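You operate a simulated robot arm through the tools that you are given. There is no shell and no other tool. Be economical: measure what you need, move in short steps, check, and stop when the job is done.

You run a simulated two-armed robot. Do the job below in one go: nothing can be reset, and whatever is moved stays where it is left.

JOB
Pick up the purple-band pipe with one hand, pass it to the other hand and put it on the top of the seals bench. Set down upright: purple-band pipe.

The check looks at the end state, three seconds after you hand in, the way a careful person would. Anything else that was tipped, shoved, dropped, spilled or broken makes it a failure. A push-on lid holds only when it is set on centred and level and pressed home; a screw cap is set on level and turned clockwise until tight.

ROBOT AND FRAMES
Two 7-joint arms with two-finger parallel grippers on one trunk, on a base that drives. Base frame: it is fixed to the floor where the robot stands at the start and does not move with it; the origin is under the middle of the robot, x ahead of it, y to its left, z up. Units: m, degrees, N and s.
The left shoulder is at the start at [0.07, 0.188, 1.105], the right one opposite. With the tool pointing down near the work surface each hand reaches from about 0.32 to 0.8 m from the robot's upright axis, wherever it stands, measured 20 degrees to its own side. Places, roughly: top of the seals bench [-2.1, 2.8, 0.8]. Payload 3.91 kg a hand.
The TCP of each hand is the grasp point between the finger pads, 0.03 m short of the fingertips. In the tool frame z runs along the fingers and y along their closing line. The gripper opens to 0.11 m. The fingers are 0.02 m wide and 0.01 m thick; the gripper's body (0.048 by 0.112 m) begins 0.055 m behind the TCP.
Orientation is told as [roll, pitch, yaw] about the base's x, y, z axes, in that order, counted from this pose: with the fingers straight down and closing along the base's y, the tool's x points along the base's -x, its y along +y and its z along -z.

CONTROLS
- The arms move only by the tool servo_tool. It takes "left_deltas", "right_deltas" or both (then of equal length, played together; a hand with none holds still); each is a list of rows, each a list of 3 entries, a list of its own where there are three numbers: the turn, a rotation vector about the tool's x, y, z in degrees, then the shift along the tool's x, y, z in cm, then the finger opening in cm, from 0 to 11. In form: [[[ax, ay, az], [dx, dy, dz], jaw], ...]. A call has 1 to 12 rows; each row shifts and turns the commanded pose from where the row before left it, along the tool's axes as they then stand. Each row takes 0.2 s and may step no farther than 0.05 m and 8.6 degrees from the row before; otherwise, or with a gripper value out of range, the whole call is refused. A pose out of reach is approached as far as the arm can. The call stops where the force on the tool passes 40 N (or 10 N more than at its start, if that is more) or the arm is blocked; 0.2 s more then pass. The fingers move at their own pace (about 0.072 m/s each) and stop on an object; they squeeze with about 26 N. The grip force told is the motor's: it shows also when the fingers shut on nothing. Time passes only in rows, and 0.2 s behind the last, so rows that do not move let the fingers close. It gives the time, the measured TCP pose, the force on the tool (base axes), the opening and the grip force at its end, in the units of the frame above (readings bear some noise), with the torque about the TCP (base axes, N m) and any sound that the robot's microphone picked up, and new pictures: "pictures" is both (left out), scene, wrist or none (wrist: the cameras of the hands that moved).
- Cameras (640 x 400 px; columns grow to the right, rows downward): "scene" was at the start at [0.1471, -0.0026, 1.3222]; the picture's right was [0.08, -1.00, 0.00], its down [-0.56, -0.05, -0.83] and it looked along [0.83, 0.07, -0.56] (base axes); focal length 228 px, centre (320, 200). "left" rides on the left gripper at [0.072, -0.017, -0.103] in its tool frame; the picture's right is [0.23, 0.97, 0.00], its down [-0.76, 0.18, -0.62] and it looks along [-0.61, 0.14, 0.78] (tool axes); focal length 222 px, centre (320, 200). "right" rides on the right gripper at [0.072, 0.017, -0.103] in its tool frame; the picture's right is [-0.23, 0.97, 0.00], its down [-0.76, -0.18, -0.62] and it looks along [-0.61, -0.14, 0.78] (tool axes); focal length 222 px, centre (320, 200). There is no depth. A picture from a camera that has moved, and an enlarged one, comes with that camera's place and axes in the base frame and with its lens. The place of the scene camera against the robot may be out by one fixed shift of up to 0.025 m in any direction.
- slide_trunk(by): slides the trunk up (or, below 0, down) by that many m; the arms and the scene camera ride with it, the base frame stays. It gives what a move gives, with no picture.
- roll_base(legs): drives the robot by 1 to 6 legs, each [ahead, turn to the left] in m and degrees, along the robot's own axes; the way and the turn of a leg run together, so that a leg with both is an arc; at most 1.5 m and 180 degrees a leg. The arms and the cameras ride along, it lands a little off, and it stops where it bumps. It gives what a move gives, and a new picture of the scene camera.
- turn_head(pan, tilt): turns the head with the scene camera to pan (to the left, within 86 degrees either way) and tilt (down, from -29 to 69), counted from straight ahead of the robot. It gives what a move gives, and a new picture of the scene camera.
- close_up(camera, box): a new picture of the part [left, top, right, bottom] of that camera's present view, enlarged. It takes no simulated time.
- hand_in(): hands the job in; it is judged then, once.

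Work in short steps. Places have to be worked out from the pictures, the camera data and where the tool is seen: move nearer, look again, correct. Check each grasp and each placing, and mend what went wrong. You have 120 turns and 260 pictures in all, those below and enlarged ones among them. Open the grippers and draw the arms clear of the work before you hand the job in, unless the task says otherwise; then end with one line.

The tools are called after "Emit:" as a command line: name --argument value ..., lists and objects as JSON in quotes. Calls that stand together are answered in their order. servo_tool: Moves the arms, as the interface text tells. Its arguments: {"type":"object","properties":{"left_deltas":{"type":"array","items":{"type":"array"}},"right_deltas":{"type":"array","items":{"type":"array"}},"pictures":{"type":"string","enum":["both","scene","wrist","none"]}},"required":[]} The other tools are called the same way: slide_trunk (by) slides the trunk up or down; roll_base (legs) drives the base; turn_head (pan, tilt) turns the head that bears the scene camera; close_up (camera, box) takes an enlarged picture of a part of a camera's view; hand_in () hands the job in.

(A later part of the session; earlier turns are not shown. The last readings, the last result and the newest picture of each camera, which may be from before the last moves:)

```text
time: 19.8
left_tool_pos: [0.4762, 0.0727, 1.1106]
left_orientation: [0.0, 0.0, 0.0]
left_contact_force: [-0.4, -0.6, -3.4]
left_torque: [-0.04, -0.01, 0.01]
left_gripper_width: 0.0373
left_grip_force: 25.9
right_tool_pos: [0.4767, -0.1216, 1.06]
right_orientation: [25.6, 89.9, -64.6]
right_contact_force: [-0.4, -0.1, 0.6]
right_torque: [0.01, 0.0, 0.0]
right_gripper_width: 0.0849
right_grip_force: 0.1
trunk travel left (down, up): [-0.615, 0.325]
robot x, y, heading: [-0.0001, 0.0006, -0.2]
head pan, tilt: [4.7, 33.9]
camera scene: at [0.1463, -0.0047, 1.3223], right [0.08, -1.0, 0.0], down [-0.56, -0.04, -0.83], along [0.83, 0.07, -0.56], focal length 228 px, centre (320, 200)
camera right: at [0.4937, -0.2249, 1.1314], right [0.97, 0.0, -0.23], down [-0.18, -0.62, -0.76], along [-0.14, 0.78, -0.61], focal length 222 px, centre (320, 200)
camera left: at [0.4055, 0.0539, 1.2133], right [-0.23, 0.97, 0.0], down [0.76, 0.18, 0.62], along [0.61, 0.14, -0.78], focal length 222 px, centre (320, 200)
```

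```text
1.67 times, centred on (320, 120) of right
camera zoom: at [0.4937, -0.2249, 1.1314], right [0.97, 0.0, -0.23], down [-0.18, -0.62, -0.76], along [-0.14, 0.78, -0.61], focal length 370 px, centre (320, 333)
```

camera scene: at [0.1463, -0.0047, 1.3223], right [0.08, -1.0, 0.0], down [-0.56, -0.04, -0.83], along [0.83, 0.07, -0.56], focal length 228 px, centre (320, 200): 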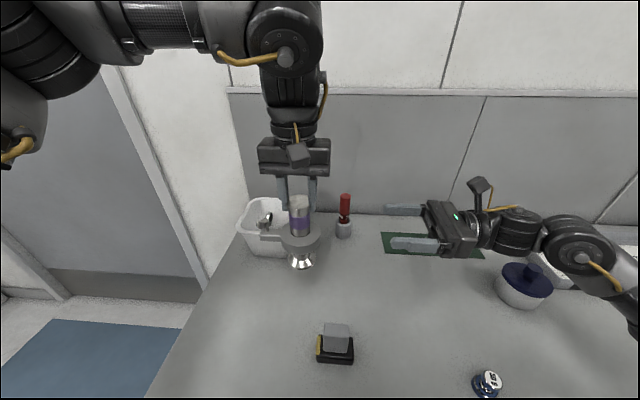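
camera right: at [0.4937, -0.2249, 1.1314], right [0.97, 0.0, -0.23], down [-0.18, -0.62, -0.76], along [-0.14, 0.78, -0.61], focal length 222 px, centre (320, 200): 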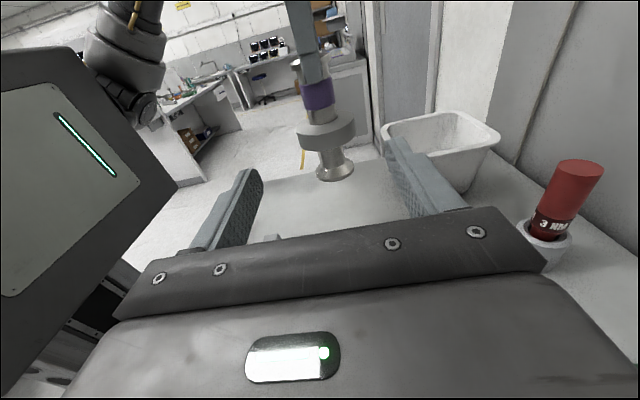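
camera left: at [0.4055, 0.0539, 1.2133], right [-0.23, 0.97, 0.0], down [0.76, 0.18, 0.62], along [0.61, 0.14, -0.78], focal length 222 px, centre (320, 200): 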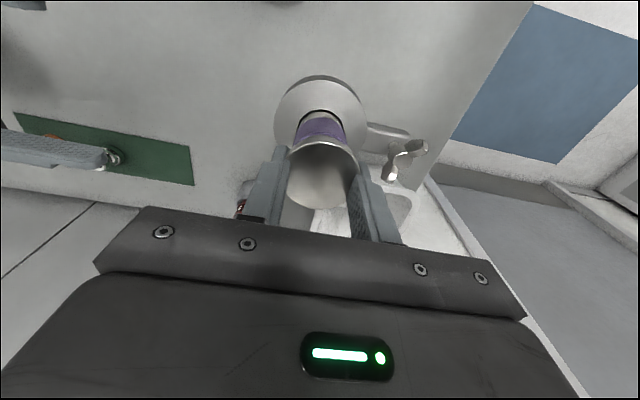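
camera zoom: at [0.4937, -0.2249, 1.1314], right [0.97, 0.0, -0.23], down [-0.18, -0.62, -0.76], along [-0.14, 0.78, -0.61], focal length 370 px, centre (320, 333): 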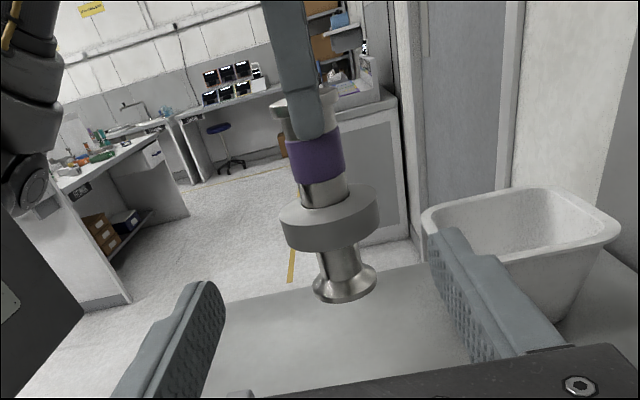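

The pipe is in the left hand alone, hanging upright, and the sensor shows -3.4 N. I lift the right hand, fold it back to pointing down, and raise the left hand a bit.

Emit:
servo_tool --right_deltas '[[[0, 0, 0], [4, 0, -2], 8], [[0, 0, 0], [4, 0, 0], 8], [[0, 0, 0], [4, 0, 0], 8], [[0, 0, 0], [3, 0, 0], 8], [[0, -8.4, 0], [0, 0, 0], 8], [[0, -8.4, 0], [0, 0, 0], 8], [[0, -8.4, 0], [0, 0, 0], 8], [[0, -8.4, 0], [0, 0, 0], 8], [[0, -8.4, 0], [0, 0, 0], 8], [[0, -8.4, 0], [0, 0, 0], 8], [[0, -8.4, 0], [0, 0, 0], 8], [[0, -8.4, 0], [0, 0, 0], 8]]' --left_deltas '[[[0, 0, 0], [0, 0, -2], 2.5], [[0, 0, 0], [0, 0, -2], 2.5], [[0, 0, 0], [0, 0, -2], 2.5], [[0, 0, 0], [0, 0, -2], 2.5], [[0, 0, 0], [0, 0, 0], 2.5], [[0, 0, 0], [0, 0, 0], 2.5], [[0, 0, 0], [0, 0, 0], 2.5], [[0, 0, 0], [0, 0, 0], 2.5], [[0, 0, 0], [0, 0, 0], 2.5], [[0, 0, 0], [0, 0, 0], 2.5], [[0, 0, 0], [0, 0, 0], 2.5], [[0, 0, 0], [0, 0, 0], 2.5]]' --pictures "none"

Emit:
servo_tool --right_deltas '[[[0, -8.4, 0], [0, 0, 0], 8], [[0, -8.4, 0], [0, 0, 0], 8], [[0, -6, 0], [0, 0, 0], 8], [[0, 0, 0], [-3, -2, 0], 8], [[0, 0, 0], [-3, -2, 0], 8], [[0, 0, 0], [-3, -2, 0], 8], [[0, 0, 0], [-3, -2, 0], 8]]' --pictures "scene"

Emit:
turn_head --pan 86 --tilt 15

```text
time: 22.4
left_tool_pos: [0.4786, 0.0758, 1.1912]
left_orientation: [-0.2, 0.1, 0.0]
left_contact_force: [-0.8, 0.6, -3.4]
left_torque: [-0.05, -0.02, -0.01]
left_gripper_width: 0.0375
left_grip_force: 25.8
right_tool_pos: [0.4772, -0.1355, 1.2077]
right_orientation: [0.1, 22.3, -90.1]
right_contact_force: [-0.6, 0.3, -0.4]
right_torque: [-0.03, -0.02, 0.01]
right_gripper_width: 0.0801
right_grip_force: 0.0
trunk travel left (down, up): [-0.615, 0.325]
robot x, y, heading: [-0.0007, -0.0003, -0.3]
head pan, tilt: [4.7, 33.9]
```

```text
time: 24.0
left_tool_pos: [0.477, 0.0714, 1.1915]
left_orientation: [0.1, -0.1, 0.0]
left_contact_force: [0.4, -1.1, -3.5]
left_torque: [-0.04, -0.02, 0.01]
left_gripper_width: 0.0373
left_grip_force: 26.1
right_tool_pos: [0.3949, -0.2617, 1.2083]
right_orientation: [0.0, -0.1, -90.2]
right_contact_force: [-0.2, -0.2, -0.3]
right_torque: [0.05, -0.01, -0.01]
right_gripper_width: 0.0801
right_grip_force: 0.1
trunk travel left (down, up): [-0.615, 0.325]
robot x, y, heading: [-0.0028, -0.001, 0.2]
head pan, tilt: [4.7, 33.9]
camera scene: at [0.1456, -0.0054, 1.3224], right [0.08, -1.0, 0.0], down [-0.55, -0.04, -0.83], along [0.83, 0.07, -0.56], focal length 228 px, centre (320, 200)
```

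scene: 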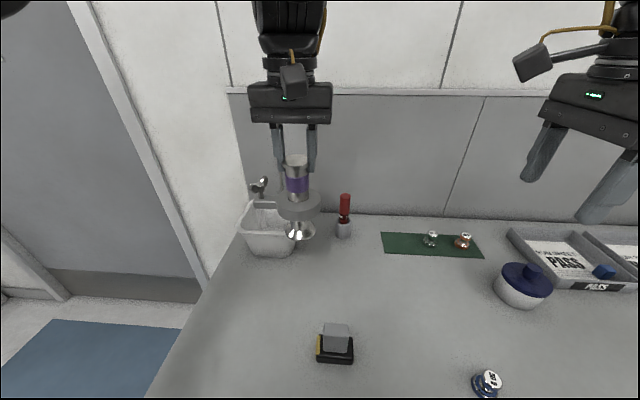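

```text
time: 25.6
left_tool_pos: [0.4792, 0.0739, 1.1905]
left_orientation: [0.0, 0.0, 0.0]
left_contact_force: [-0.4, 0.9, -4.8]
left_torque: [-0.04, -0.04, 0.0]
left_gripper_width: 0.0372
left_grip_force: 25.4
right_tool_pos: [0.396, -0.2585, 1.2068]
right_orientation: [0.0, -0.3, -90.2]
right_contact_force: [0.7, -1.2, -0.6]
right_torque: [-0.02, 0.01, 0.0]
right_gripper_width: 0.0803
right_grip_force: 0.0
trunk travel left (down, up): [-0.615, 0.325]
robot x, y, heading: [-0.0013, 0.001, 0.1]
head pan, tilt: [85.9, 15.0]
camera scene: at [0.0657, 0.083, 1.3524], right [1.0, -0.07, 0.0], down [-0.02, -0.26, -0.97], along [0.07, 0.96, -0.26], focal length 228 px, centre (320, 200)
```

scene: 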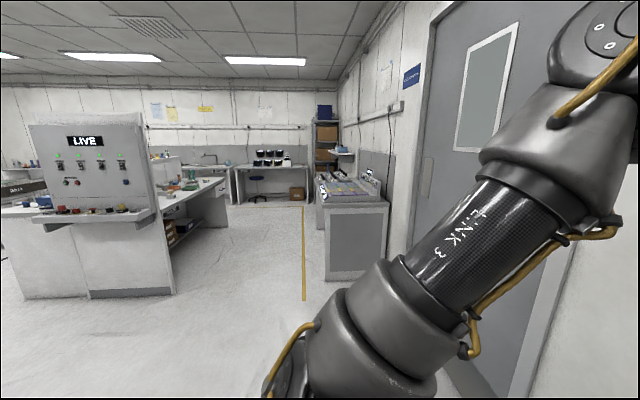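

The arm's view is partly blocked, but the bench area around (-2.1, 2.8) is near the left "LIVE" console and the island. I zoom in there.

Emit:
close_up --camera "scene" --box '[0, 100, 240, 310]'

Emit:
close_up --camera "scene" --box '[140, 120, 400, 280]'

```text
1.90 times, centred on (120, 205) of scene
camera zoom: at [0.0657, 0.083, 1.3524], right [1.0, -0.07, 0.0], down [-0.02, -0.26, -0.97], along [0.07, 0.96, -0.26], focal length 435 px, centre (701, 190)
```

zoom: 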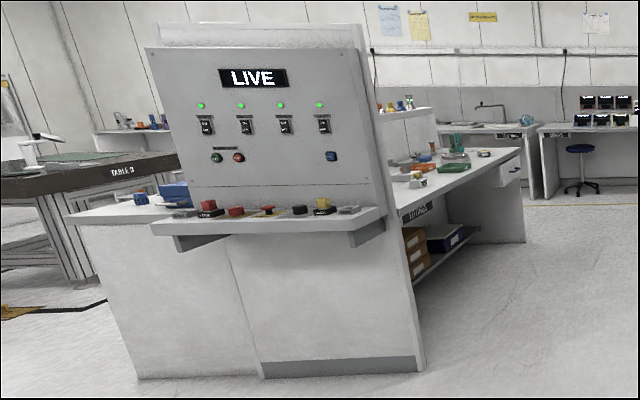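

```text
2.46 times, centred on (270, 200) of scene
camera zoom: at [0.0657, 0.083, 1.3524], right [1.0, -0.07, 0.0], down [-0.02, -0.26, -0.97], along [0.07, 0.96, -0.26], focal length 562 px, centre (443, 200)
```

zoom: 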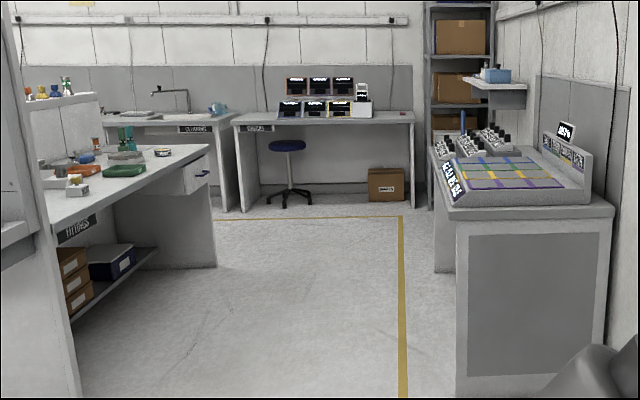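

The island has a FITTINGS bench on its east side. The seals bench should be the west half (x≈-1.65…-2.4, y≈2.0…3.5), reached from the west. I check to the right too, before backing away.

Emit:
turn_head --pan -86 --tilt 20

Emit:
roll_base --legs '[[-0.5, 0]]'

```text
time: 28.1
left_tool_pos: [0.4795, 0.074, 1.1901]
left_orientation: [0.0, 0.0, 0.0]
left_contact_force: [-0.5, -0.1, -4.0]
left_torque: [-0.06, 0.0, -0.02]
left_gripper_width: 0.0374
left_grip_force: 26.2
right_tool_pos: [0.3973, -0.2573, 1.2083]
right_orientation: [0.1, -0.2, -90.3]
right_contact_force: [0.3, 0.3, -0.3]
right_torque: [0.03, -0.01, 0.0]
right_gripper_width: 0.08
right_grip_force: 0.1
trunk travel left (down, up): [-0.615, 0.325]
robot x, y, heading: [-0.0017, 0.0003, 0.1]
head pan, tilt: [-85.9, 20.0]
camera scene: at [0.0657, -0.1029, 1.3443], right [-1.0, -0.07, 0.0], down [-0.02, 0.34, -0.94], along [0.07, -0.94, -0.34], focal length 228 px, centre (320, 200)
```

scene: 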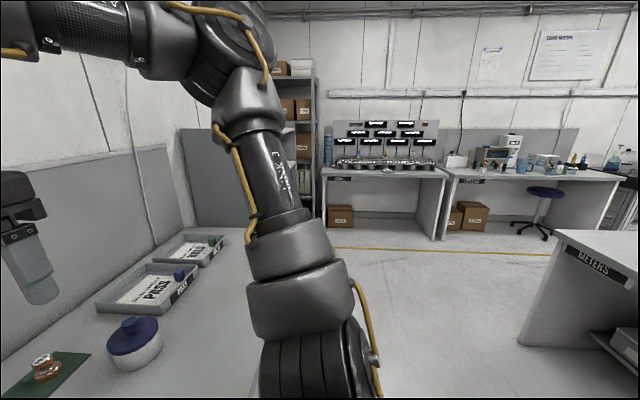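

```text
time: 31.1
left_tool_pos: [-0.0272, 0.072, 1.1898]
left_orientation: [0.0, 0.1, -0.3]
left_contact_force: [-0.2, -0.6, -3.7]
left_torque: [-0.05, -0.01, 0.0]
left_gripper_width: 0.0372
left_grip_force: 25.8
right_tool_pos: [-0.111, -0.2592, 1.2071]
right_orientation: [-0.1, -0.2, -90.5]
right_contact_force: [-0.5, -0.1, -0.2]
right_torque: [0.01, -0.03, 0.0]
right_gripper_width: 0.0801
right_grip_force: 0.0
trunk travel left (down, up): [-0.615, 0.325]
robot x, y, heading: [-0.5068, -0.0001, -0.2]
head pan, tilt: [-85.9, 20.0]
camera scene: at [-0.4405, -0.1018, 1.3442], right [-1.0, -0.07, 0.0], down [-0.02, 0.34, -0.94], along [0.06, -0.94, -0.34], focal length 228 px, centre (320, 200)
```

scene: 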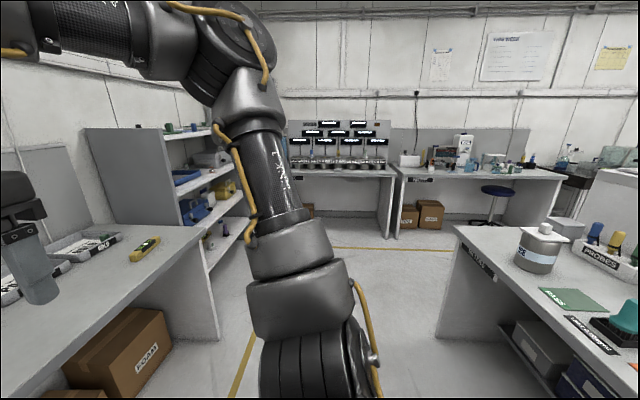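

I'm clear of the first bench. I turn left 90° with the head straight ahead.

Emit:
turn_head --pan 45 --tilt 15

Emit:
roll_base --legs '[[0, 90]]'

```text
time: 33.2
left_tool_pos: [-0.0276, 0.0726, 1.1896]
left_orientation: [0.0, 0.1, -0.3]
left_contact_force: [0.2, 0.3, -4.6]
left_torque: [-0.03, 0.01, -0.04]
left_gripper_width: 0.0373
left_grip_force: 26.1
right_tool_pos: [-0.1115, -0.259, 1.2084]
right_orientation: [0.0, -0.2, -90.5]
right_contact_force: [0.1, -0.2, -0.4]
right_torque: [0.02, -0.02, -0.01]
right_gripper_width: 0.0799
right_grip_force: 0.1
trunk travel left (down, up): [-0.615, 0.325]
robot x, y, heading: [-0.5071, -0.0043, -0.3]
head pan, tilt: [45.0, 15.0]
camera scene: at [-0.3803, 0.0568, 1.3524], right [0.7, -0.71, 0.0], down [-0.18, -0.18, -0.97], along [0.69, 0.68, -0.26], focal length 228 px, centre (320, 200)
```

scene: 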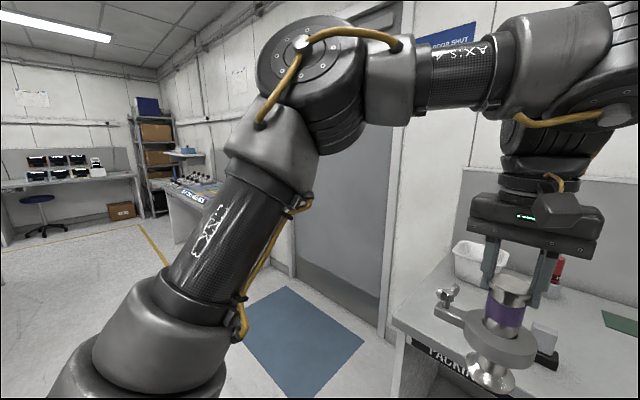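

```text
time: 37.4
left_tool_pos: [-0.5639, 0.4815, 1.1908]
left_orientation: [-0.1, 0.0, 88.2]
left_contact_force: [-0.3, 0.1, -4.1]
left_torque: [0.0, -0.06, -0.01]
left_gripper_width: 0.0369
left_grip_force: 26.3
right_tool_pos: [-0.2349, 0.3892, 1.2073]
right_orientation: [0.1, -0.2, -1.9]
right_contact_force: [0.2, 0.6, 0.1]
right_torque: [0.0, 0.0, 0.01]
right_gripper_width: 0.0799
right_grip_force: 0.1
trunk travel left (down, up): [-0.615, 0.325]
robot x, y, heading: [-0.5076, 0.0006, 88.0]
head pan, tilt: [45.0, 15.0]
camera scene: at [-0.5595, 0.1102, 1.3524], right [0.73, 0.68, 0.0], down [0.18, -0.19, -0.97], along [-0.66, 0.7, -0.26], focal length 228 px, centre (320, 200)
```

scene: 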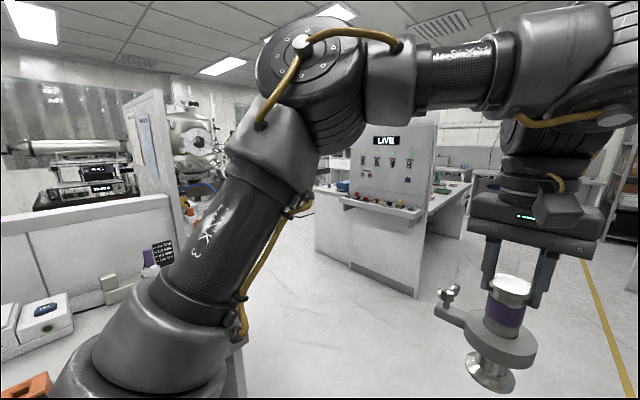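

The console is now ahead-left, and a bench shows in the lower left. I pan fully left to see it.

Emit:
turn_head --pan 86 --tilt 25

Emit:
turn_head --pan 15 --tilt 15

```text
time: 38.5
left_tool_pos: [-0.5642, 0.4818, 1.1903]
left_orientation: [0.0, -0.1, 88.1]
left_contact_force: [0.0, -0.2, -4.3]
left_torque: [0.01, -0.04, -0.03]
left_gripper_width: 0.0371
left_grip_force: 25.8
right_tool_pos: [-0.2353, 0.3882, 1.2073]
right_orientation: [0.0, -0.2, -2.0]
right_contact_force: [0.5, 0.6, -0.1]
right_torque: [0.03, 0.02, 0.03]
right_gripper_width: 0.0797
right_grip_force: 0.0
trunk travel left (down, up): [-0.615, 0.325]
robot x, y, heading: [-0.5081, -0.0004, 88.5]
head pan, tilt: [85.9, 25.0]
camera scene: at [-0.5873, 0.0516, 1.3362], right [0.1, 0.99, 0.0], down [0.42, -0.04, -0.91], along [-0.9, 0.09, -0.42], focal length 228 px, centre (320, 200)
```

scene: 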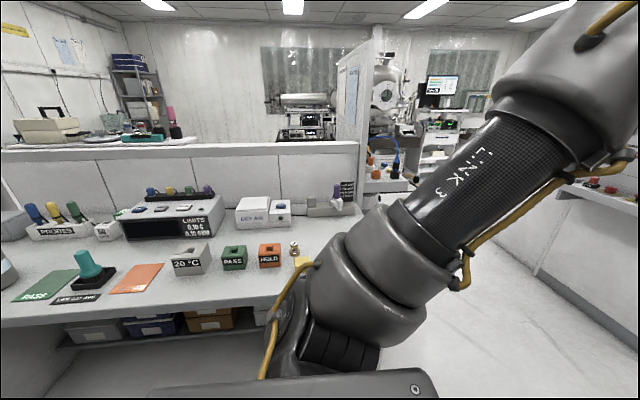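

```text
time: 39.9
left_tool_pos: [-0.5641, 0.4813, 1.1905]
left_orientation: [0.0, -0.1, 88.1]
left_contact_force: [0.3, 0.6, -3.5]
left_torque: [0.02, -0.03, -0.01]
left_gripper_width: 0.0373
left_grip_force: 26.1
right_tool_pos: [-0.2351, 0.3882, 1.2078]
right_orientation: [0.1, -0.2, -2.0]
right_contact_force: [-0.3, -0.1, 0.2]
right_torque: [0.01, 0.03, -0.02]
right_gripper_width: 0.08
right_grip_force: 0.0
trunk travel left (down, up): [-0.615, 0.325]
robot x, y, heading: [-0.5059, 0.002, 88.1]
head pan, tilt: [15.0, 15.0]
camera scene: at [-0.517, 0.133, 1.3524], right [0.97, 0.23, 0.0], down [0.06, -0.25, -0.97], along [-0.22, 0.94, -0.26], focal length 228 px, centre (320, 200)
```

scene: 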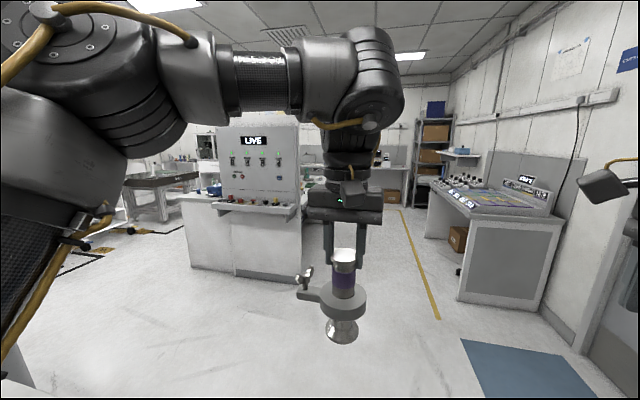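

The west bench's near corner is at about (-1.1, 0.32) and the console front at y≈1.9, so I can go west along y≈1.1. I drive north 1.1 m and then turn left 90°.

Emit:
roll_base --legs '[[1.1, 0], [0, 91]]'

Emit:
turn_head --pan 0 --tilt 25

```text
time: 49.4
left_tool_pos: [-0.9489, 1.0307, 1.1907]
left_orientation: [0.0, 0.0, 178.9]
left_contact_force: [0.2, -0.1, -4.0]
left_torque: [0.05, 0.01, -0.01]
left_gripper_width: 0.0373
left_grip_force: 26.1
right_tool_pos: [-0.8605, 1.362, 1.2074]
right_orientation: [0.1, -0.2, 88.8]
right_contact_force: [-0.1, 0.3, -0.4]
right_torque: [0.01, 0.0, 0.03]
right_gripper_width: 0.0801
right_grip_force: 0.0
trunk travel left (down, up): [-0.615, 0.325]
robot x, y, heading: [-0.4675, 1.0954, 179.0]
head pan, tilt: [15.0, 15.0]
camera scene: at [-0.6016, 1.0645, 1.3524], right [-0.24, 0.97, 0.0], down [0.25, 0.06, -0.97], along [-0.94, -0.23, -0.26], focal length 228 px, centre (320, 200)
```

scene: 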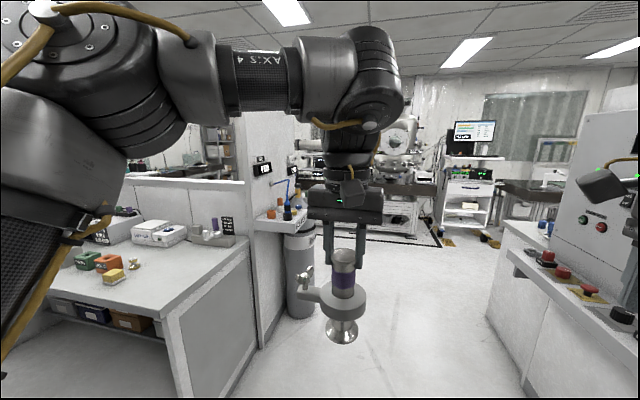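

```text
time: 50.1
left_tool_pos: [-0.9495, 1.0294, 1.1897]
left_orientation: [0.0, 0.0, 178.9]
left_contact_force: [0.7, 0.1, -3.6]
left_torque: [0.06, 0.03, 0.01]
left_gripper_width: 0.0373
left_grip_force: 26.0
right_tool_pos: [-0.861, 1.3614, 1.2077]
right_orientation: [0.0, -0.2, 88.7]
right_contact_force: [0.6, 0.4, 0.6]
right_torque: [0.02, 0.01, -0.01]
right_gripper_width: 0.08
right_grip_force: 0.0
trunk travel left (down, up): [-0.615, 0.325]
robot x, y, heading: [-0.4676, 1.0966, 179.0]
head pan, tilt: [0.0, 25.0]
camera scene: at [-0.6031, 1.0885, 1.3362], right [0.02, 1.0, 0.0], down [0.42, -0.01, -0.91], along [-0.91, 0.02, -0.42], focal length 228 px, centre (320, 200)
```

scene: 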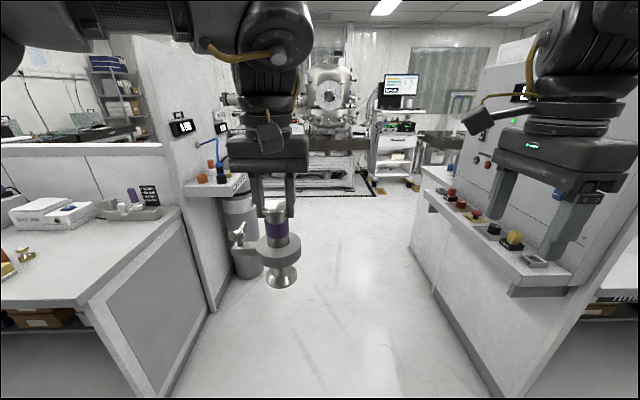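

The aisle is open: the bin on the left reaches y≈0.7 and the console ledge on the right is at y≈1.78. I drive west 1.4 m and look to the right.

Emit:
roll_base --legs '[[1.4, 0]]'

Emit:
turn_head --pan -50 --tilt 20

```text
time: 57.1
left_tool_pos: [-2.3399, 1.0361, 1.1908]
left_orientation: [0.0, 0.0, 180.0]
left_contact_force: [-0.5, 0.5, -3.2]
left_torque: [0.02, 0.0, -0.02]
left_gripper_width: 0.0371
left_grip_force: 26.0
right_tool_pos: [-2.2582, 1.3668, 1.2082]
right_orientation: [0.1, -0.3, 89.9]
right_contact_force: [0.4, 1.3, -0.8]
right_torque: [0.02, 0.01, -0.01]
right_gripper_width: 0.0801
right_grip_force: 0.0
trunk travel left (down, up): [-0.615, 0.325]
robot x, y, heading: [-1.8619, 1.1089, -180.0]
head pan, tilt: [0.0, 25.0]
camera scene: at [-1.9957, 1.0987, 1.3362], right [0.0, 1.0, 0.0], down [0.42, 0.0, -0.91], along [-0.91, 0.0, -0.42], focal length 228 px, centre (320, 200)
```

scene: 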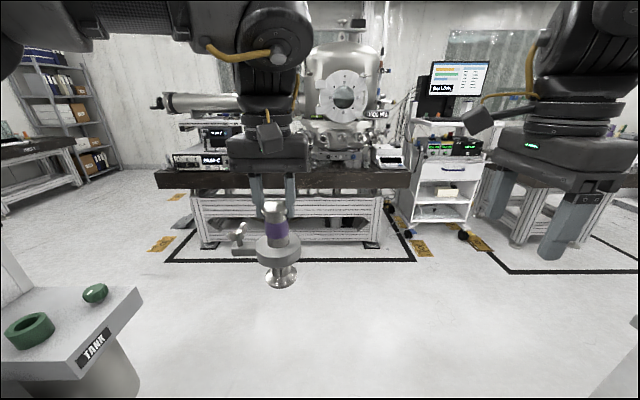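

```text
time: 58.3
left_tool_pos: [-2.3412, 1.0342, 1.1899]
left_orientation: [0.1, 0.1, 179.9]
left_contact_force: [0.4, 0.5, -4.4]
left_torque: [0.03, -0.02, -0.04]
left_gripper_width: 0.0371
left_grip_force: 26.2
right_tool_pos: [-2.2587, 1.3671, 1.2088]
right_orientation: [-0.1, -0.2, 89.9]
right_contact_force: [-0.1, -0.2, -0.8]
right_torque: [-0.03, -0.01, 0.01]
right_gripper_width: 0.0799
right_grip_force: 0.1
trunk travel left (down, up): [-0.615, 0.325]
robot x, y, heading: [-1.8622, 1.1099, -179.8]
head pan, tilt: [-50.0, 20.0]
camera scene: at [-1.9636, 1.17, 1.3442], right [0.77, 0.64, 0.0], down [0.22, -0.26, -0.94], along [-0.6, 0.72, -0.34], focal length 228 px, centre (320, 200)
```

scene: 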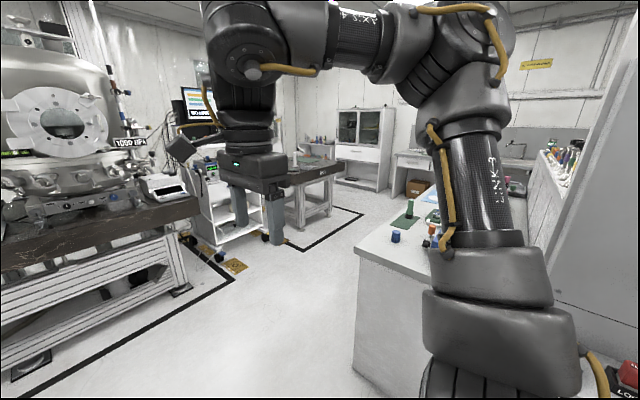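

The seals bench's southwest corner is at about (-2.39, 1.95), and the aisle west of it is about 1 m wide. I go west 1.0 m, turn right to north, and look.

Emit:
roll_base --legs '[[1.02, 0], [0, -90]]'

Emit:
turn_head --pan -25 --tilt 25

```text
time: 67.5
left_tool_pos: [-2.959, 1.5748, 1.1896]
left_orientation: [0.0, 0.1, 89.7]
left_contact_force: [-1.2, -0.1, -4.1]
left_torque: [-0.03, -0.02, -0.02]
left_gripper_width: 0.0374
left_grip_force: 26.0
right_tool_pos: [-2.6276, 1.4909, 1.2083]
right_orientation: [-0.1, -0.3, -0.4]
right_contact_force: [0.0, -0.2, 0.5]
right_torque: [0.03, 0.0, -0.02]
right_gripper_width: 0.08
right_grip_force: 0.1
trunk travel left (down, up): [-0.615, 0.325]
robot x, y, heading: [-2.8909, 1.0985, 89.7]
head pan, tilt: [-50.0, 20.0]
camera scene: at [-2.8072, 1.1963, 1.3443], right [0.64, -0.77, 0.0], down [-0.26, -0.22, -0.94], along [0.72, 0.6, -0.34], focal length 228 px, centre (320, 200)
```

scene: 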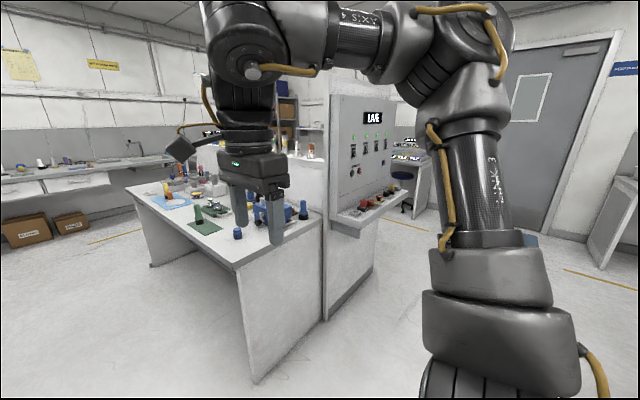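

```text
time: 68.4
left_tool_pos: [-2.9594, 1.5756, 1.1901]
left_orientation: [0.0, 0.0, 89.7]
left_contact_force: [0.3, 0.3, -3.1]
left_torque: [0.01, -0.06, 0.02]
left_gripper_width: 0.0372
left_grip_force: 26.4
right_tool_pos: [-2.6276, 1.4916, 1.2075]
right_orientation: [0.1, -0.2, -0.5]
right_contact_force: [-0.1, -0.3, -0.1]
right_torque: [0.05, 0.0, -0.02]
right_gripper_width: 0.08
right_grip_force: 0.0
trunk travel left (down, up): [-0.615, 0.325]
robot x, y, heading: [-2.8872, 1.096, 89.7]
head pan, tilt: [-25.0, 25.0]
camera scene: at [-2.8395, 1.2201, 1.3362], right [0.9, -0.43, 0.0], down [-0.18, -0.38, -0.91], along [0.39, 0.82, -0.42], focal length 228 px, centre (320, 200)
```

scene: 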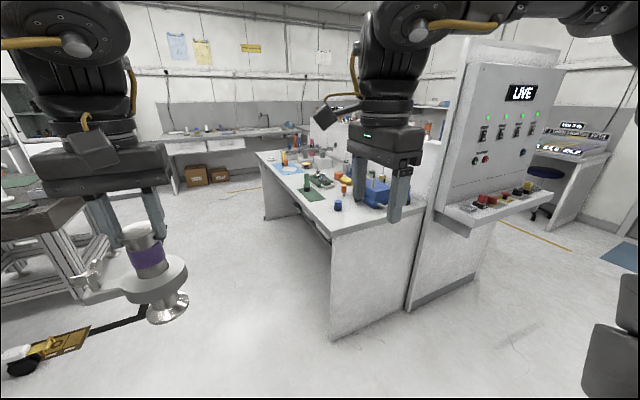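

Emit:
close_up --camera "scene" --box '[230, 110, 450, 250]'

```text
2.86 times, centred on (340, 180) of scene
camera zoom: at [-2.8395, 1.2201, 1.3362], right [0.9, -0.43, 0.0], down [-0.18, -0.38, -0.91], along [0.39, 0.82, -0.42], focal length 653 px, centre (263, 257)
```

zoom: 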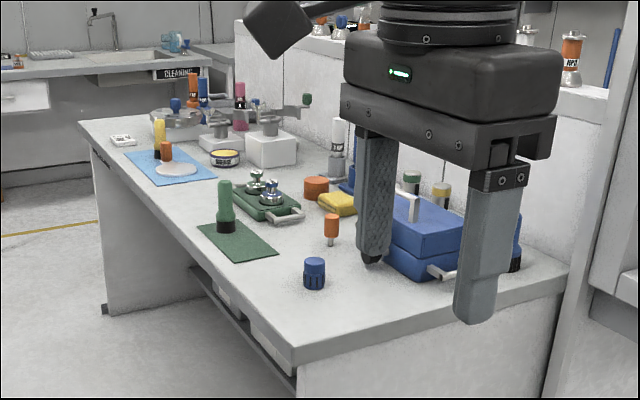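

The front strip between the green mat and the blue mat, near (-2.34, 2.64), looks free. I drive north 1.4 m and turn right to face the bench.

Emit:
roll_base --legs '[[1.4, 0], [0, -90]]'

Emit:
turn_head --pan 0 --tilt 45

```text
time: 79.2
left_tool_pos: [-2.4082, 2.6179, 1.19]
left_orientation: [0.0, 0.0, 1.7]
left_contact_force: [0.5, -0.4, -3.5]
left_torque: [-0.02, -0.02, -0.02]
left_gripper_width: 0.0374
left_grip_force: 26.1
right_tool_pos: [-2.4816, 2.2834, 1.2078]
right_orientation: [0.0, -0.1, -88.6]
right_contact_force: [-0.4, -0.2, 0.2]
right_torque: [0.01, 0.0, -0.05]
right_gripper_width: 0.08
right_grip_force: 0.1
trunk travel left (down, up): [-0.615, 0.325]
robot x, y, heading: [-2.8829, 2.5274, 1.7]
head pan, tilt: [-25.0, 25.0]
camera scene: at [-2.7413, 2.4845, 1.3362], right [-0.4, -0.92, 0.0], down [-0.39, 0.17, -0.91], along [0.83, -0.36, -0.42], focal length 228 px, centre (320, 200)
```

scene: 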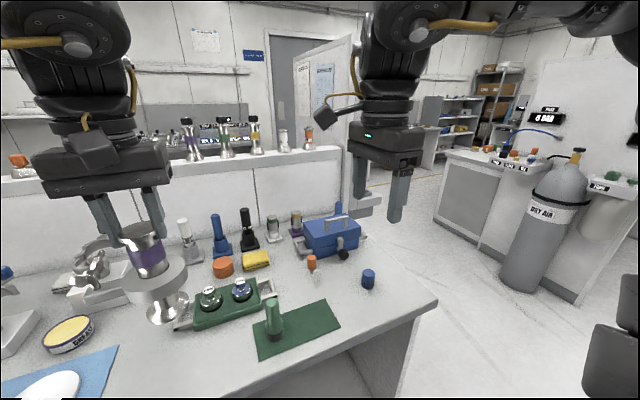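

```text
time: 80.1
left_tool_pos: [-2.4086, 2.6173, 1.1897]
left_orientation: [0.0, 0.1, 1.7]
left_contact_force: [-0.3, 0.2, -4.4]
left_torque: [-0.04, -0.01, 0.02]
left_gripper_width: 0.0372
left_grip_force: 26.0
right_tool_pos: [-2.4809, 2.2837, 1.208]
right_orientation: [0.0, -0.2, -88.4]
right_contact_force: [0.4, 0.4, -0.3]
right_torque: [-0.01, 0.01, -0.02]
right_gripper_width: 0.0801
right_grip_force: 0.1
trunk travel left (down, up): [-0.615, 0.325]
robot x, y, heading: [-2.8817, 2.5279, 1.7]
head pan, tilt: [0.0, 45.0]
camera scene: at [-2.7445, 2.5234, 1.3056], right [0.03, -1.0, 0.0], down [-0.71, -0.02, -0.71], along [0.71, 0.02, -0.71], focal length 228 px, centre (320, 200)
```

scene: 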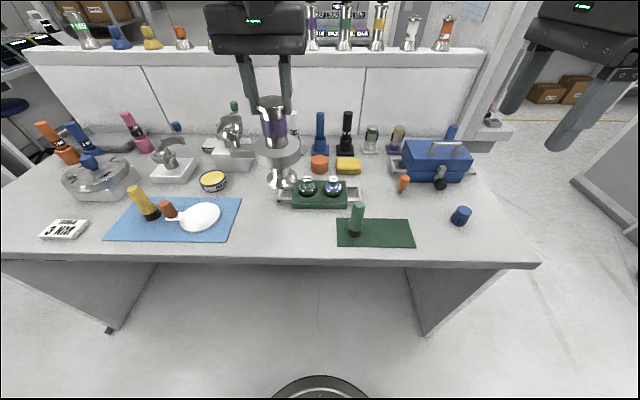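

The free patch centre is at about (-2.352, 2.62), between the tray, the two mats and the front edge. I move the left hand 5.5 cm ahead and check before lowering.

Emit:
servo_tool --left_deltas '[[[0, 0, 0], [-2, 0, 0], 2.5], [[0, 0, 0], [-2, 0, 0], 2.5], [[0, 0, 0], [-1.5, 0, 0], 2.5], [[0, 0, 0], [0, 0, 0], 2.5]]' --pictures "both"

Emit:
slide_trunk --by -0.12

Emit:
close_up --camera "scene" --box '[160, 80, 460, 290]'

Emit:
close_up --camera "left" --box '[160, 0, 560, 250]'

```text
time: 81.1
left_tool_pos: [-2.3536, 2.6208, 1.1908]
left_orientation: [0.0, 0.0, 1.7]
left_contact_force: [-0.4, 0.4, -4.9]
left_torque: [-0.05, 0.0, -0.01]
left_gripper_width: 0.0372
left_grip_force: 25.5
right_tool_pos: [-2.4818, 2.2832, 1.2078]
right_orientation: [0.0, -0.2, -88.5]
right_contact_force: [-0.4, 0.5, 0.3]
right_torque: [0.0, 0.01, -0.02]
right_gripper_width: 0.0799
right_grip_force: 0.1
trunk travel left (down, up): [-0.615, 0.325]
robot x, y, heading: [-2.8856, 2.5312, 1.9]
head pan, tilt: [0.0, 45.0]
camera scene: at [-2.7447, 2.5236, 1.3056], right [0.03, -1.0, 0.0], down [-0.71, -0.02, -0.71], along [0.71, 0.02, -0.71], focal length 228 px, centre (320, 200)
camera left: at [-2.4234, 2.5997, 1.2927], right [-0.26, 0.97, 0.0], down [0.76, 0.2, 0.62], along [0.6, 0.16, -0.78], focal length 222 px, centre (320, 200)
```

scene: 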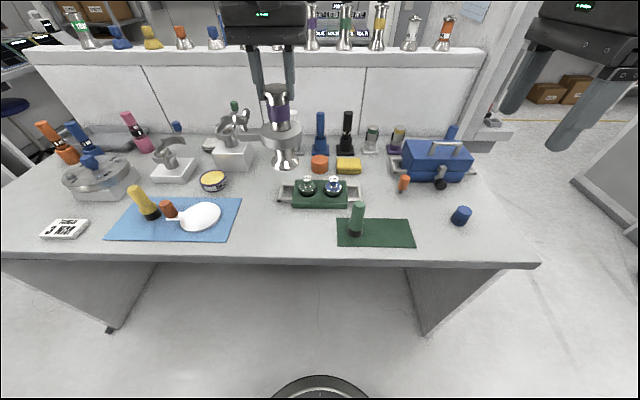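
left: 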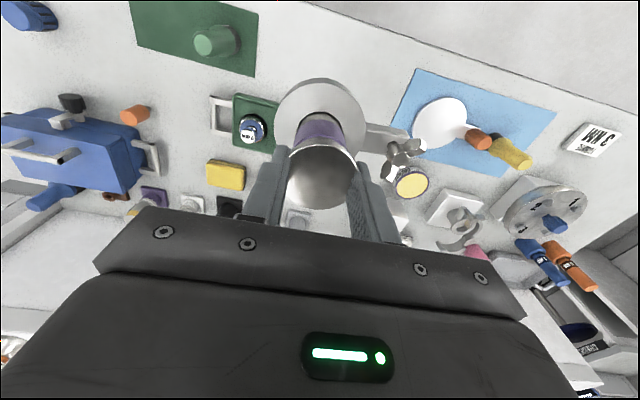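

```text
time: 82.6
left_tool_pos: [-2.3527, 2.6189, 1.071]
left_orientation: [-0.1, 0.0, 1.8]
left_contact_force: [0.4, 0.0, -5.3]
left_torque: [-0.04, 0.02, 0.0]
left_gripper_width: 0.0373
left_grip_force: 25.9
right_tool_pos: [-2.4827, 2.283, 1.0877]
right_orientation: [0.0, -0.2, -88.5]
right_contact_force: [0.1, 0.1, -0.5]
right_torque: [-0.01, -0.01, 0.0]
right_gripper_width: 0.08
right_grip_force: 0.0
trunk travel left (down, up): [-0.495, 0.445]
robot x, y, heading: [-2.8862, 2.5298, 1.8]
head pan, tilt: [0.0, 45.0]
```

```text
1.90 times, centred on (310, 185) of scene
camera zoom: at [-2.7448, 2.5234, 1.1856], right [0.03, -1.0, 0.0], down [-0.71, -0.02, -0.71], along [0.71, 0.02, -0.71], focal length 435 px, centre (339, 229)
```

zoom: 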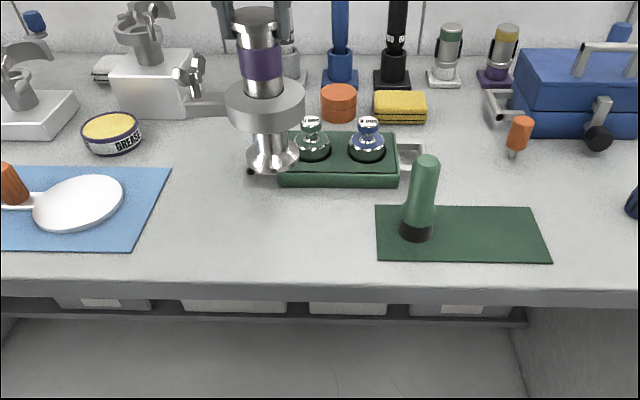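

```text
1.60 times, centred on (360, 125) of left
camera zoom: at [-2.4236, 2.5995, 1.1728], right [-0.26, 0.97, 0.0], down [0.76, 0.2, 0.62], along [0.6, 0.16, -0.78], focal length 355 px, centre (256, 320)
```

zoom: 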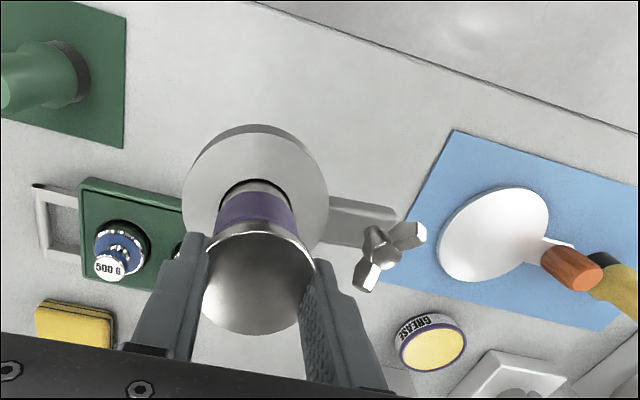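

The patch beneath is clear, with the tray edge about 4–5 cm beyond the ring. I shift 1 cm back towards me and lower the trunk another 8 cm, leaving the base about 3 cm above the top.

Emit:
servo_tool --left_deltas '[[[0, 0, 0], [1, 0, 0], 2.5], [[0, 0, 0], [0, 0, 0], 2.5]]' --pictures "none"

Emit:
slide_trunk --by -0.08

Emit:
close_up --camera "scene" --box '[180, 80, 400, 270]'

Emit:
close_up --camera "left" --box '[160, 0, 560, 250]'

```text
time: 83.2
left_tool_pos: [-2.3632, 2.6189, 1.0695]
left_orientation: [0.1, 0.0, 1.7]
left_contact_force: [0.1, 0.3, -4.5]
left_torque: [-0.04, 0.02, -0.01]
left_gripper_width: 0.0369
left_grip_force: 25.5
right_tool_pos: [-2.4807, 2.283, 1.0877]
right_orientation: [0.0, -0.2, -88.4]
right_contact_force: [0.4, -0.1, 0.2]
right_torque: [0.0, 0.0, 0.01]
right_gripper_width: 0.0801
right_grip_force: 0.1
trunk travel left (down, up): [-0.495, 0.445]
robot x, y, heading: [-2.8865, 2.5286, 1.9]
head pan, tilt: [0.0, 45.0]
```

```text
time: 84.4
left_tool_pos: [-2.3634, 2.6203, 0.99]
left_orientation: [0.0, 0.0, 1.7]
left_contact_force: [0.0, -0.7, -3.6]
left_torque: [-0.08, 0.04, 0.01]
left_gripper_width: 0.0372
left_grip_force: 25.9
right_tool_pos: [-2.4812, 2.2826, 1.0077]
right_orientation: [0.0, -0.1, -88.4]
right_contact_force: [0.2, 0.6, -0.4]
right_torque: [0.01, -0.01, 0.01]
right_gripper_width: 0.0799
right_grip_force: 0.0
trunk travel left (down, up): [-0.415, 0.525]
robot x, y, heading: [-2.8859, 2.5297, 1.8]
head pan, tilt: [0.0, 45.0]
```

```text
2.11 times, centred on (290, 175) of scene
camera zoom: at [-2.7449, 2.5235, 1.1057], right [0.03, -1.0, 0.0], down [-0.71, -0.02, -0.71], along [0.71, 0.02, -0.71], focal length 481 px, centre (383, 253)
```

zoom: 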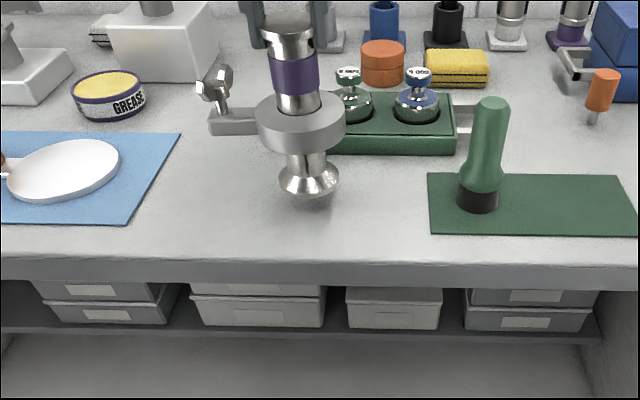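

```text
1.60 times, centred on (360, 125) of left
camera zoom: at [-2.4341, 2.5991, 1.0927], right [-0.26, 0.97, 0.0], down [0.76, 0.2, 0.62], along [0.6, 0.16, -0.78], focal length 355 px, centre (256, 320)
```

zoom: 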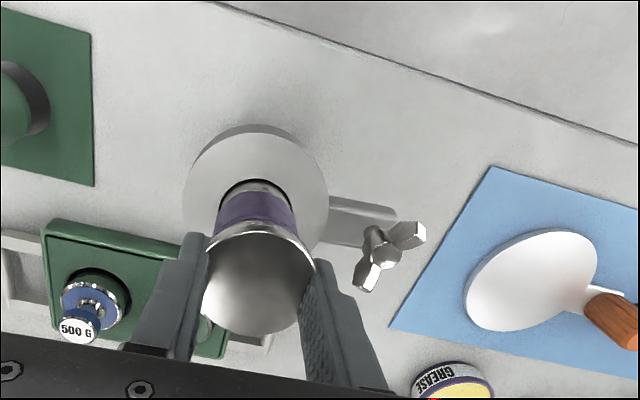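

The pipe is upright over clear bench, with the base about 3 cm up. I lower it 2.4 cm slowly, then feel for contact.

Emit:
servo_tool --left_deltas '[[[0, 0, 0], [0, 0, 0.8], 2.5], [[0, 0, 0], [0, 0, 0.8], 2.5], [[0, 0, 0], [0, 0, 0.8], 2.5], [[0, 0, 0], [0, 0, 0], 2.5]]' --pictures "none"

Emit:
close_up --camera "scene" --box '[240, 120, 360, 220]'

```text
time: 85.4
left_tool_pos: [-2.3641, 2.6179, 0.9661]
left_orientation: [0.0, 0.1, 1.8]
left_contact_force: [0.6, 0.6, -4.4]
left_torque: [-0.06, 0.02, 0.02]
left_gripper_width: 0.0375
left_grip_force: 26.2
right_tool_pos: [-2.4815, 2.2836, 1.0075]
right_orientation: [0.0, -0.2, -88.6]
right_contact_force: [0.3, 1.0, -1.1]
right_torque: [-0.02, 0.03, 0.0]
right_gripper_width: 0.0799
right_grip_force: 0.0
trunk travel left (down, up): [-0.415, 0.525]
robot x, y, heading: [-2.8871, 2.5305, 1.8]
head pan, tilt: [0.0, 45.0]
```

```text
4.00 times, centred on (300, 170) of scene
camera zoom: at [-2.7448, 2.5232, 1.1056], right [0.03, -1.0, 0.0], down [-0.71, -0.02, -0.71], along [0.71, 0.02, -0.71], focal length 914 px, centre (400, 320)
```

zoom: 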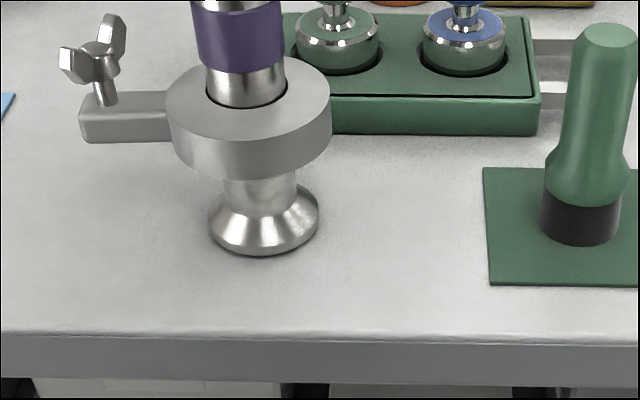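

Almost down with no contact yet. I make 1.5 mm steps and watch the force.

Emit:
servo_tool --left_deltas '[[[0, 0, 0], [0, 0, 0.15], 2.5], [[0, 0, 0], [0, 0, 0.15], 2.5], [[0, 0, 0], [0, 0, 0], 2.5]]' --pictures "none"

Emit:
servo_tool --left_deltas '[[[0, 0, 0], [0, 0, 0.15], 2.5], [[0, 0, 0], [0, 0, 0], 2.5]]' --pictures "none"

```text
time: 86.2
left_tool_pos: [-2.3626, 2.6188, 0.9634]
left_orientation: [0.0, 0.0, 1.7]
left_contact_force: [0.3, -0.6, -3.9]
left_torque: [0.01, 0.0, 0.01]
left_gripper_width: 0.0371
left_grip_force: 26.6
right_tool_pos: [-2.4812, 2.2819, 1.0077]
right_orientation: [0.1, -0.1, -88.5]
right_contact_force: [0.3, 0.2, 0.0]
right_torque: [-0.01, 0.01, -0.01]
right_gripper_width: 0.08
right_grip_force: 0.1
trunk travel left (down, up): [-0.415, 0.525]
robot x, y, heading: [-2.8816, 2.531, 1.7]
head pan, tilt: [0.0, 45.0]
```

```text
time: 86.8
left_tool_pos: [-2.3634, 2.618, 0.963]
left_orientation: [0.1, -0.1, 1.7]
left_contact_force: [1.0, 0.6, 7.6]
left_torque: [0.11, 0.03, -0.01]
left_gripper_width: 0.0373
left_grip_force: 25.8
right_tool_pos: [-2.4824, 2.2835, 1.0091]
right_orientation: [0.1, -0.2, -88.5]
right_contact_force: [-0.2, 0.1, -0.3]
right_torque: [-0.03, -0.01, 0.01]
right_gripper_width: 0.0803
right_grip_force: 0.0
trunk travel left (down, up): [-0.415, 0.525]
robot x, y, heading: [-2.882, 2.5292, 1.9]
head pan, tilt: [0.0, 45.0]
```

It touched down firmly (+7.6 N, hardly any torque). I open the fingers slowly and look.

Emit:
servo_tool --left_deltas '[[[0, 0, 0], [0, 0, 0], 3.9], [[0, 0, 0], [0, 0, 0], 4.5], [[0, 0, 0], [0, 0, 0], 5.5], [[0, 0, 0], [0, 0, 0], 6.5], [[0, 0, 0], [0, 0, 0], 6.5]]' --pictures "both"

Emit:
close_up --camera "scene" --box '[230, 70, 370, 210]'

```text
time: 88.0
left_tool_pos: [-2.3625, 2.6193, 0.9621]
left_orientation: [0.0, -0.1, 1.7]
left_contact_force: [-0.6, -1.4, 0.4]
left_torque: [0.01, 0.01, 0.0]
left_gripper_width: 0.065
left_grip_force: 0.1
right_tool_pos: [-2.4808, 2.283, 1.0078]
right_orientation: [0.0, -0.3, -88.5]
right_contact_force: [0.2, -1.1, -0.6]
right_torque: [-0.04, 0.02, 0.02]
right_gripper_width: 0.0799
right_grip_force: 0.1
trunk travel left (down, up): [-0.415, 0.525]
robot x, y, heading: [-2.8881, 2.5283, 1.9]
head pan, tilt: [0.0, 45.0]
camera scene: at [-2.7449, 2.5233, 1.1056], right [0.03, -1.0, 0.0], down [-0.71, -0.02, -0.71], along [0.71, 0.02, -0.71], focal length 228 px, centre (320, 200)
camera left: at [-2.4336, 2.5983, 1.0645], right [-0.26, 0.97, 0.0], down [0.76, 0.2, 0.62], along [0.6, 0.16, -0.78], focal length 222 px, centre (320, 200)
```

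scene: 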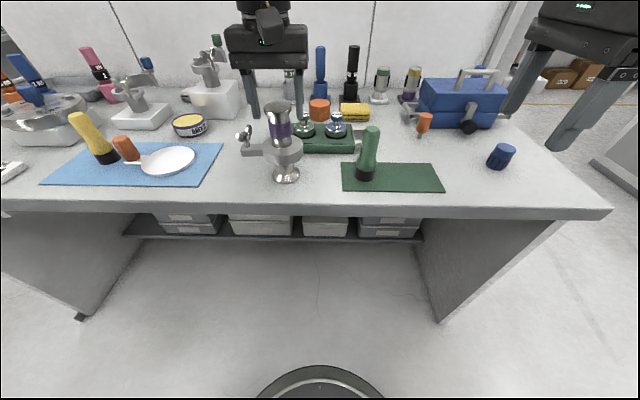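
left: 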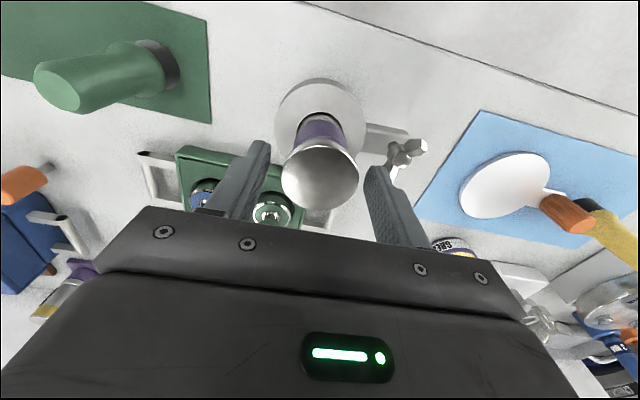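

```text
2.86 times, centred on (300, 140) of scene
camera zoom: at [-2.7449, 2.5233, 1.1056], right [0.03, -1.0, 0.0], down [-0.71, -0.02, -0.71], along [0.71, 0.02, -0.71], focal length 653 px, centre (377, 371)
```

zoom: 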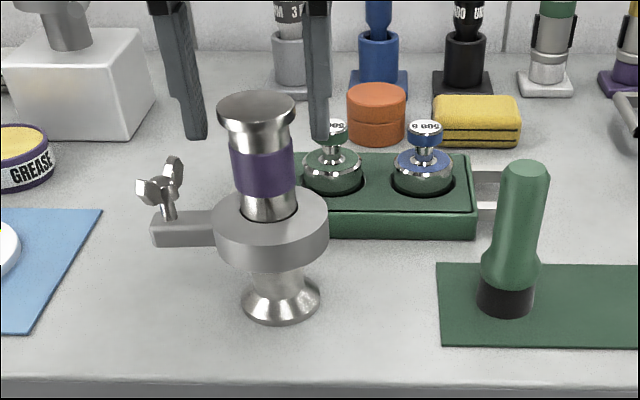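

The pipe stands upright on its own. I draw the left hand straight up, then raise the trunk.

Emit:
servo_tool --left_deltas '[[[0, 0, 0], [0, 0, -1], 6.5], [[0, 0, 0], [0, 0, -2], 6.5], [[0, 0, 0], [0, 0, -2], 6.5]]' --pictures "none"

Emit:
slide_trunk --by 0.2

Emit:
roll_base --legs '[[-0.25, 0]]'

Emit:
close_up --camera "scene" --box '[180, 80, 460, 255]'

```text
time: 88.8
left_tool_pos: [-2.3618, 2.617, 1.0115]
left_orientation: [0.2, 0.0, 1.6]
left_contact_force: [0.3, 0.1, -0.2]
left_torque: [-0.01, 0.02, -0.02]
left_gripper_width: 0.0651
left_grip_force: 0.1
right_tool_pos: [-2.4823, 2.2821, 1.008]
right_orientation: [-0.1, -0.1, -88.6]
right_contact_force: [0.9, 0.2, 0.5]
right_torque: [0.01, -0.02, -0.02]
right_gripper_width: 0.0799
right_grip_force: 0.1
trunk travel left (down, up): [-0.415, 0.525]
robot x, y, heading: [-2.8839, 2.5347, 1.7]
head pan, tilt: [0.0, 45.0]
```

```text
time: 91.0
left_tool_pos: [-2.3616, 2.6183, 1.2133]
left_orientation: [0.0, 0.1, 1.7]
left_contact_force: [-0.1, -1.1, 0.2]
left_torque: [-0.03, -0.02, -0.02]
left_gripper_width: 0.065
left_grip_force: 0.0
right_tool_pos: [-2.482, 2.2832, 1.2093]
right_orientation: [0.1, -0.2, -88.5]
right_contact_force: [-0.4, 0.1, 0.5]
right_torque: [-0.01, 0.02, -0.01]
right_gripper_width: 0.0798
right_grip_force: 0.1
trunk travel left (down, up): [-0.615, 0.325]
robot x, y, heading: [-2.8847, 2.5285, 1.5]
head pan, tilt: [0.0, 45.0]
```

```text
time: 92.8
left_tool_pos: [-2.6184, 2.6119, 1.2121]
left_orientation: [0.0, -0.1, 1.9]
left_contact_force: [-0.2, 0.9, 0.0]
left_torque: [0.01, 0.03, -0.02]
left_gripper_width: 0.0648
left_grip_force: 0.0
right_tool_pos: [-2.7385, 2.2772, 1.2087]
right_orientation: [0.0, -0.2, -88.1]
right_contact_force: [-0.5, 0.7, -0.3]
right_torque: [-0.01, -0.01, -0.01]
right_gripper_width: 0.0799
right_grip_force: 0.0
trunk travel left (down, up): [-0.615, 0.325]
robot x, y, heading: [-3.1446, 2.5195, 2.1]
head pan, tilt: [0.0, 45.0]
camera scene: at [-3.0017, 2.5158, 1.3055], right [0.04, -1.0, 0.0], down [-0.71, -0.03, -0.71], along [0.71, 0.03, -0.71], focal length 228 px, centre (320, 200)
```

scene: 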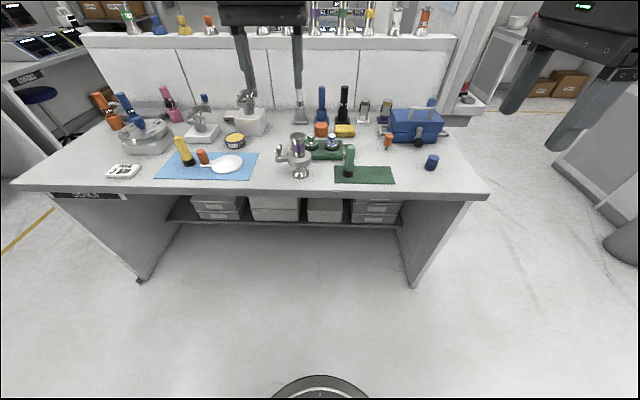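

```text
2.29 times, centred on (320, 168) of scene
camera zoom: at [-3.0017, 2.5158, 1.3055], right [0.04, -1.0, 0.0], down [-0.71, -0.03, -0.71], along [0.71, 0.03, -0.71], focal length 522 px, centre (320, 274)
```

zoom: 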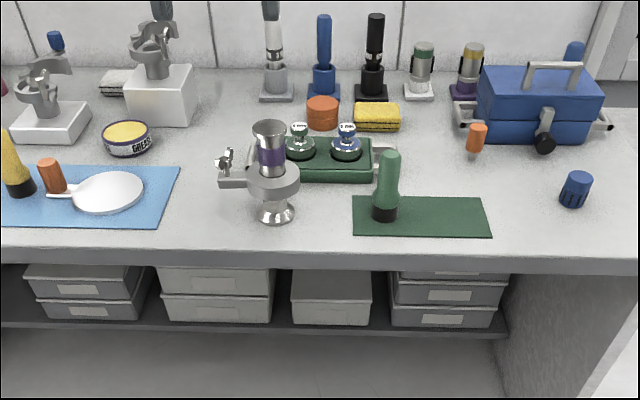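

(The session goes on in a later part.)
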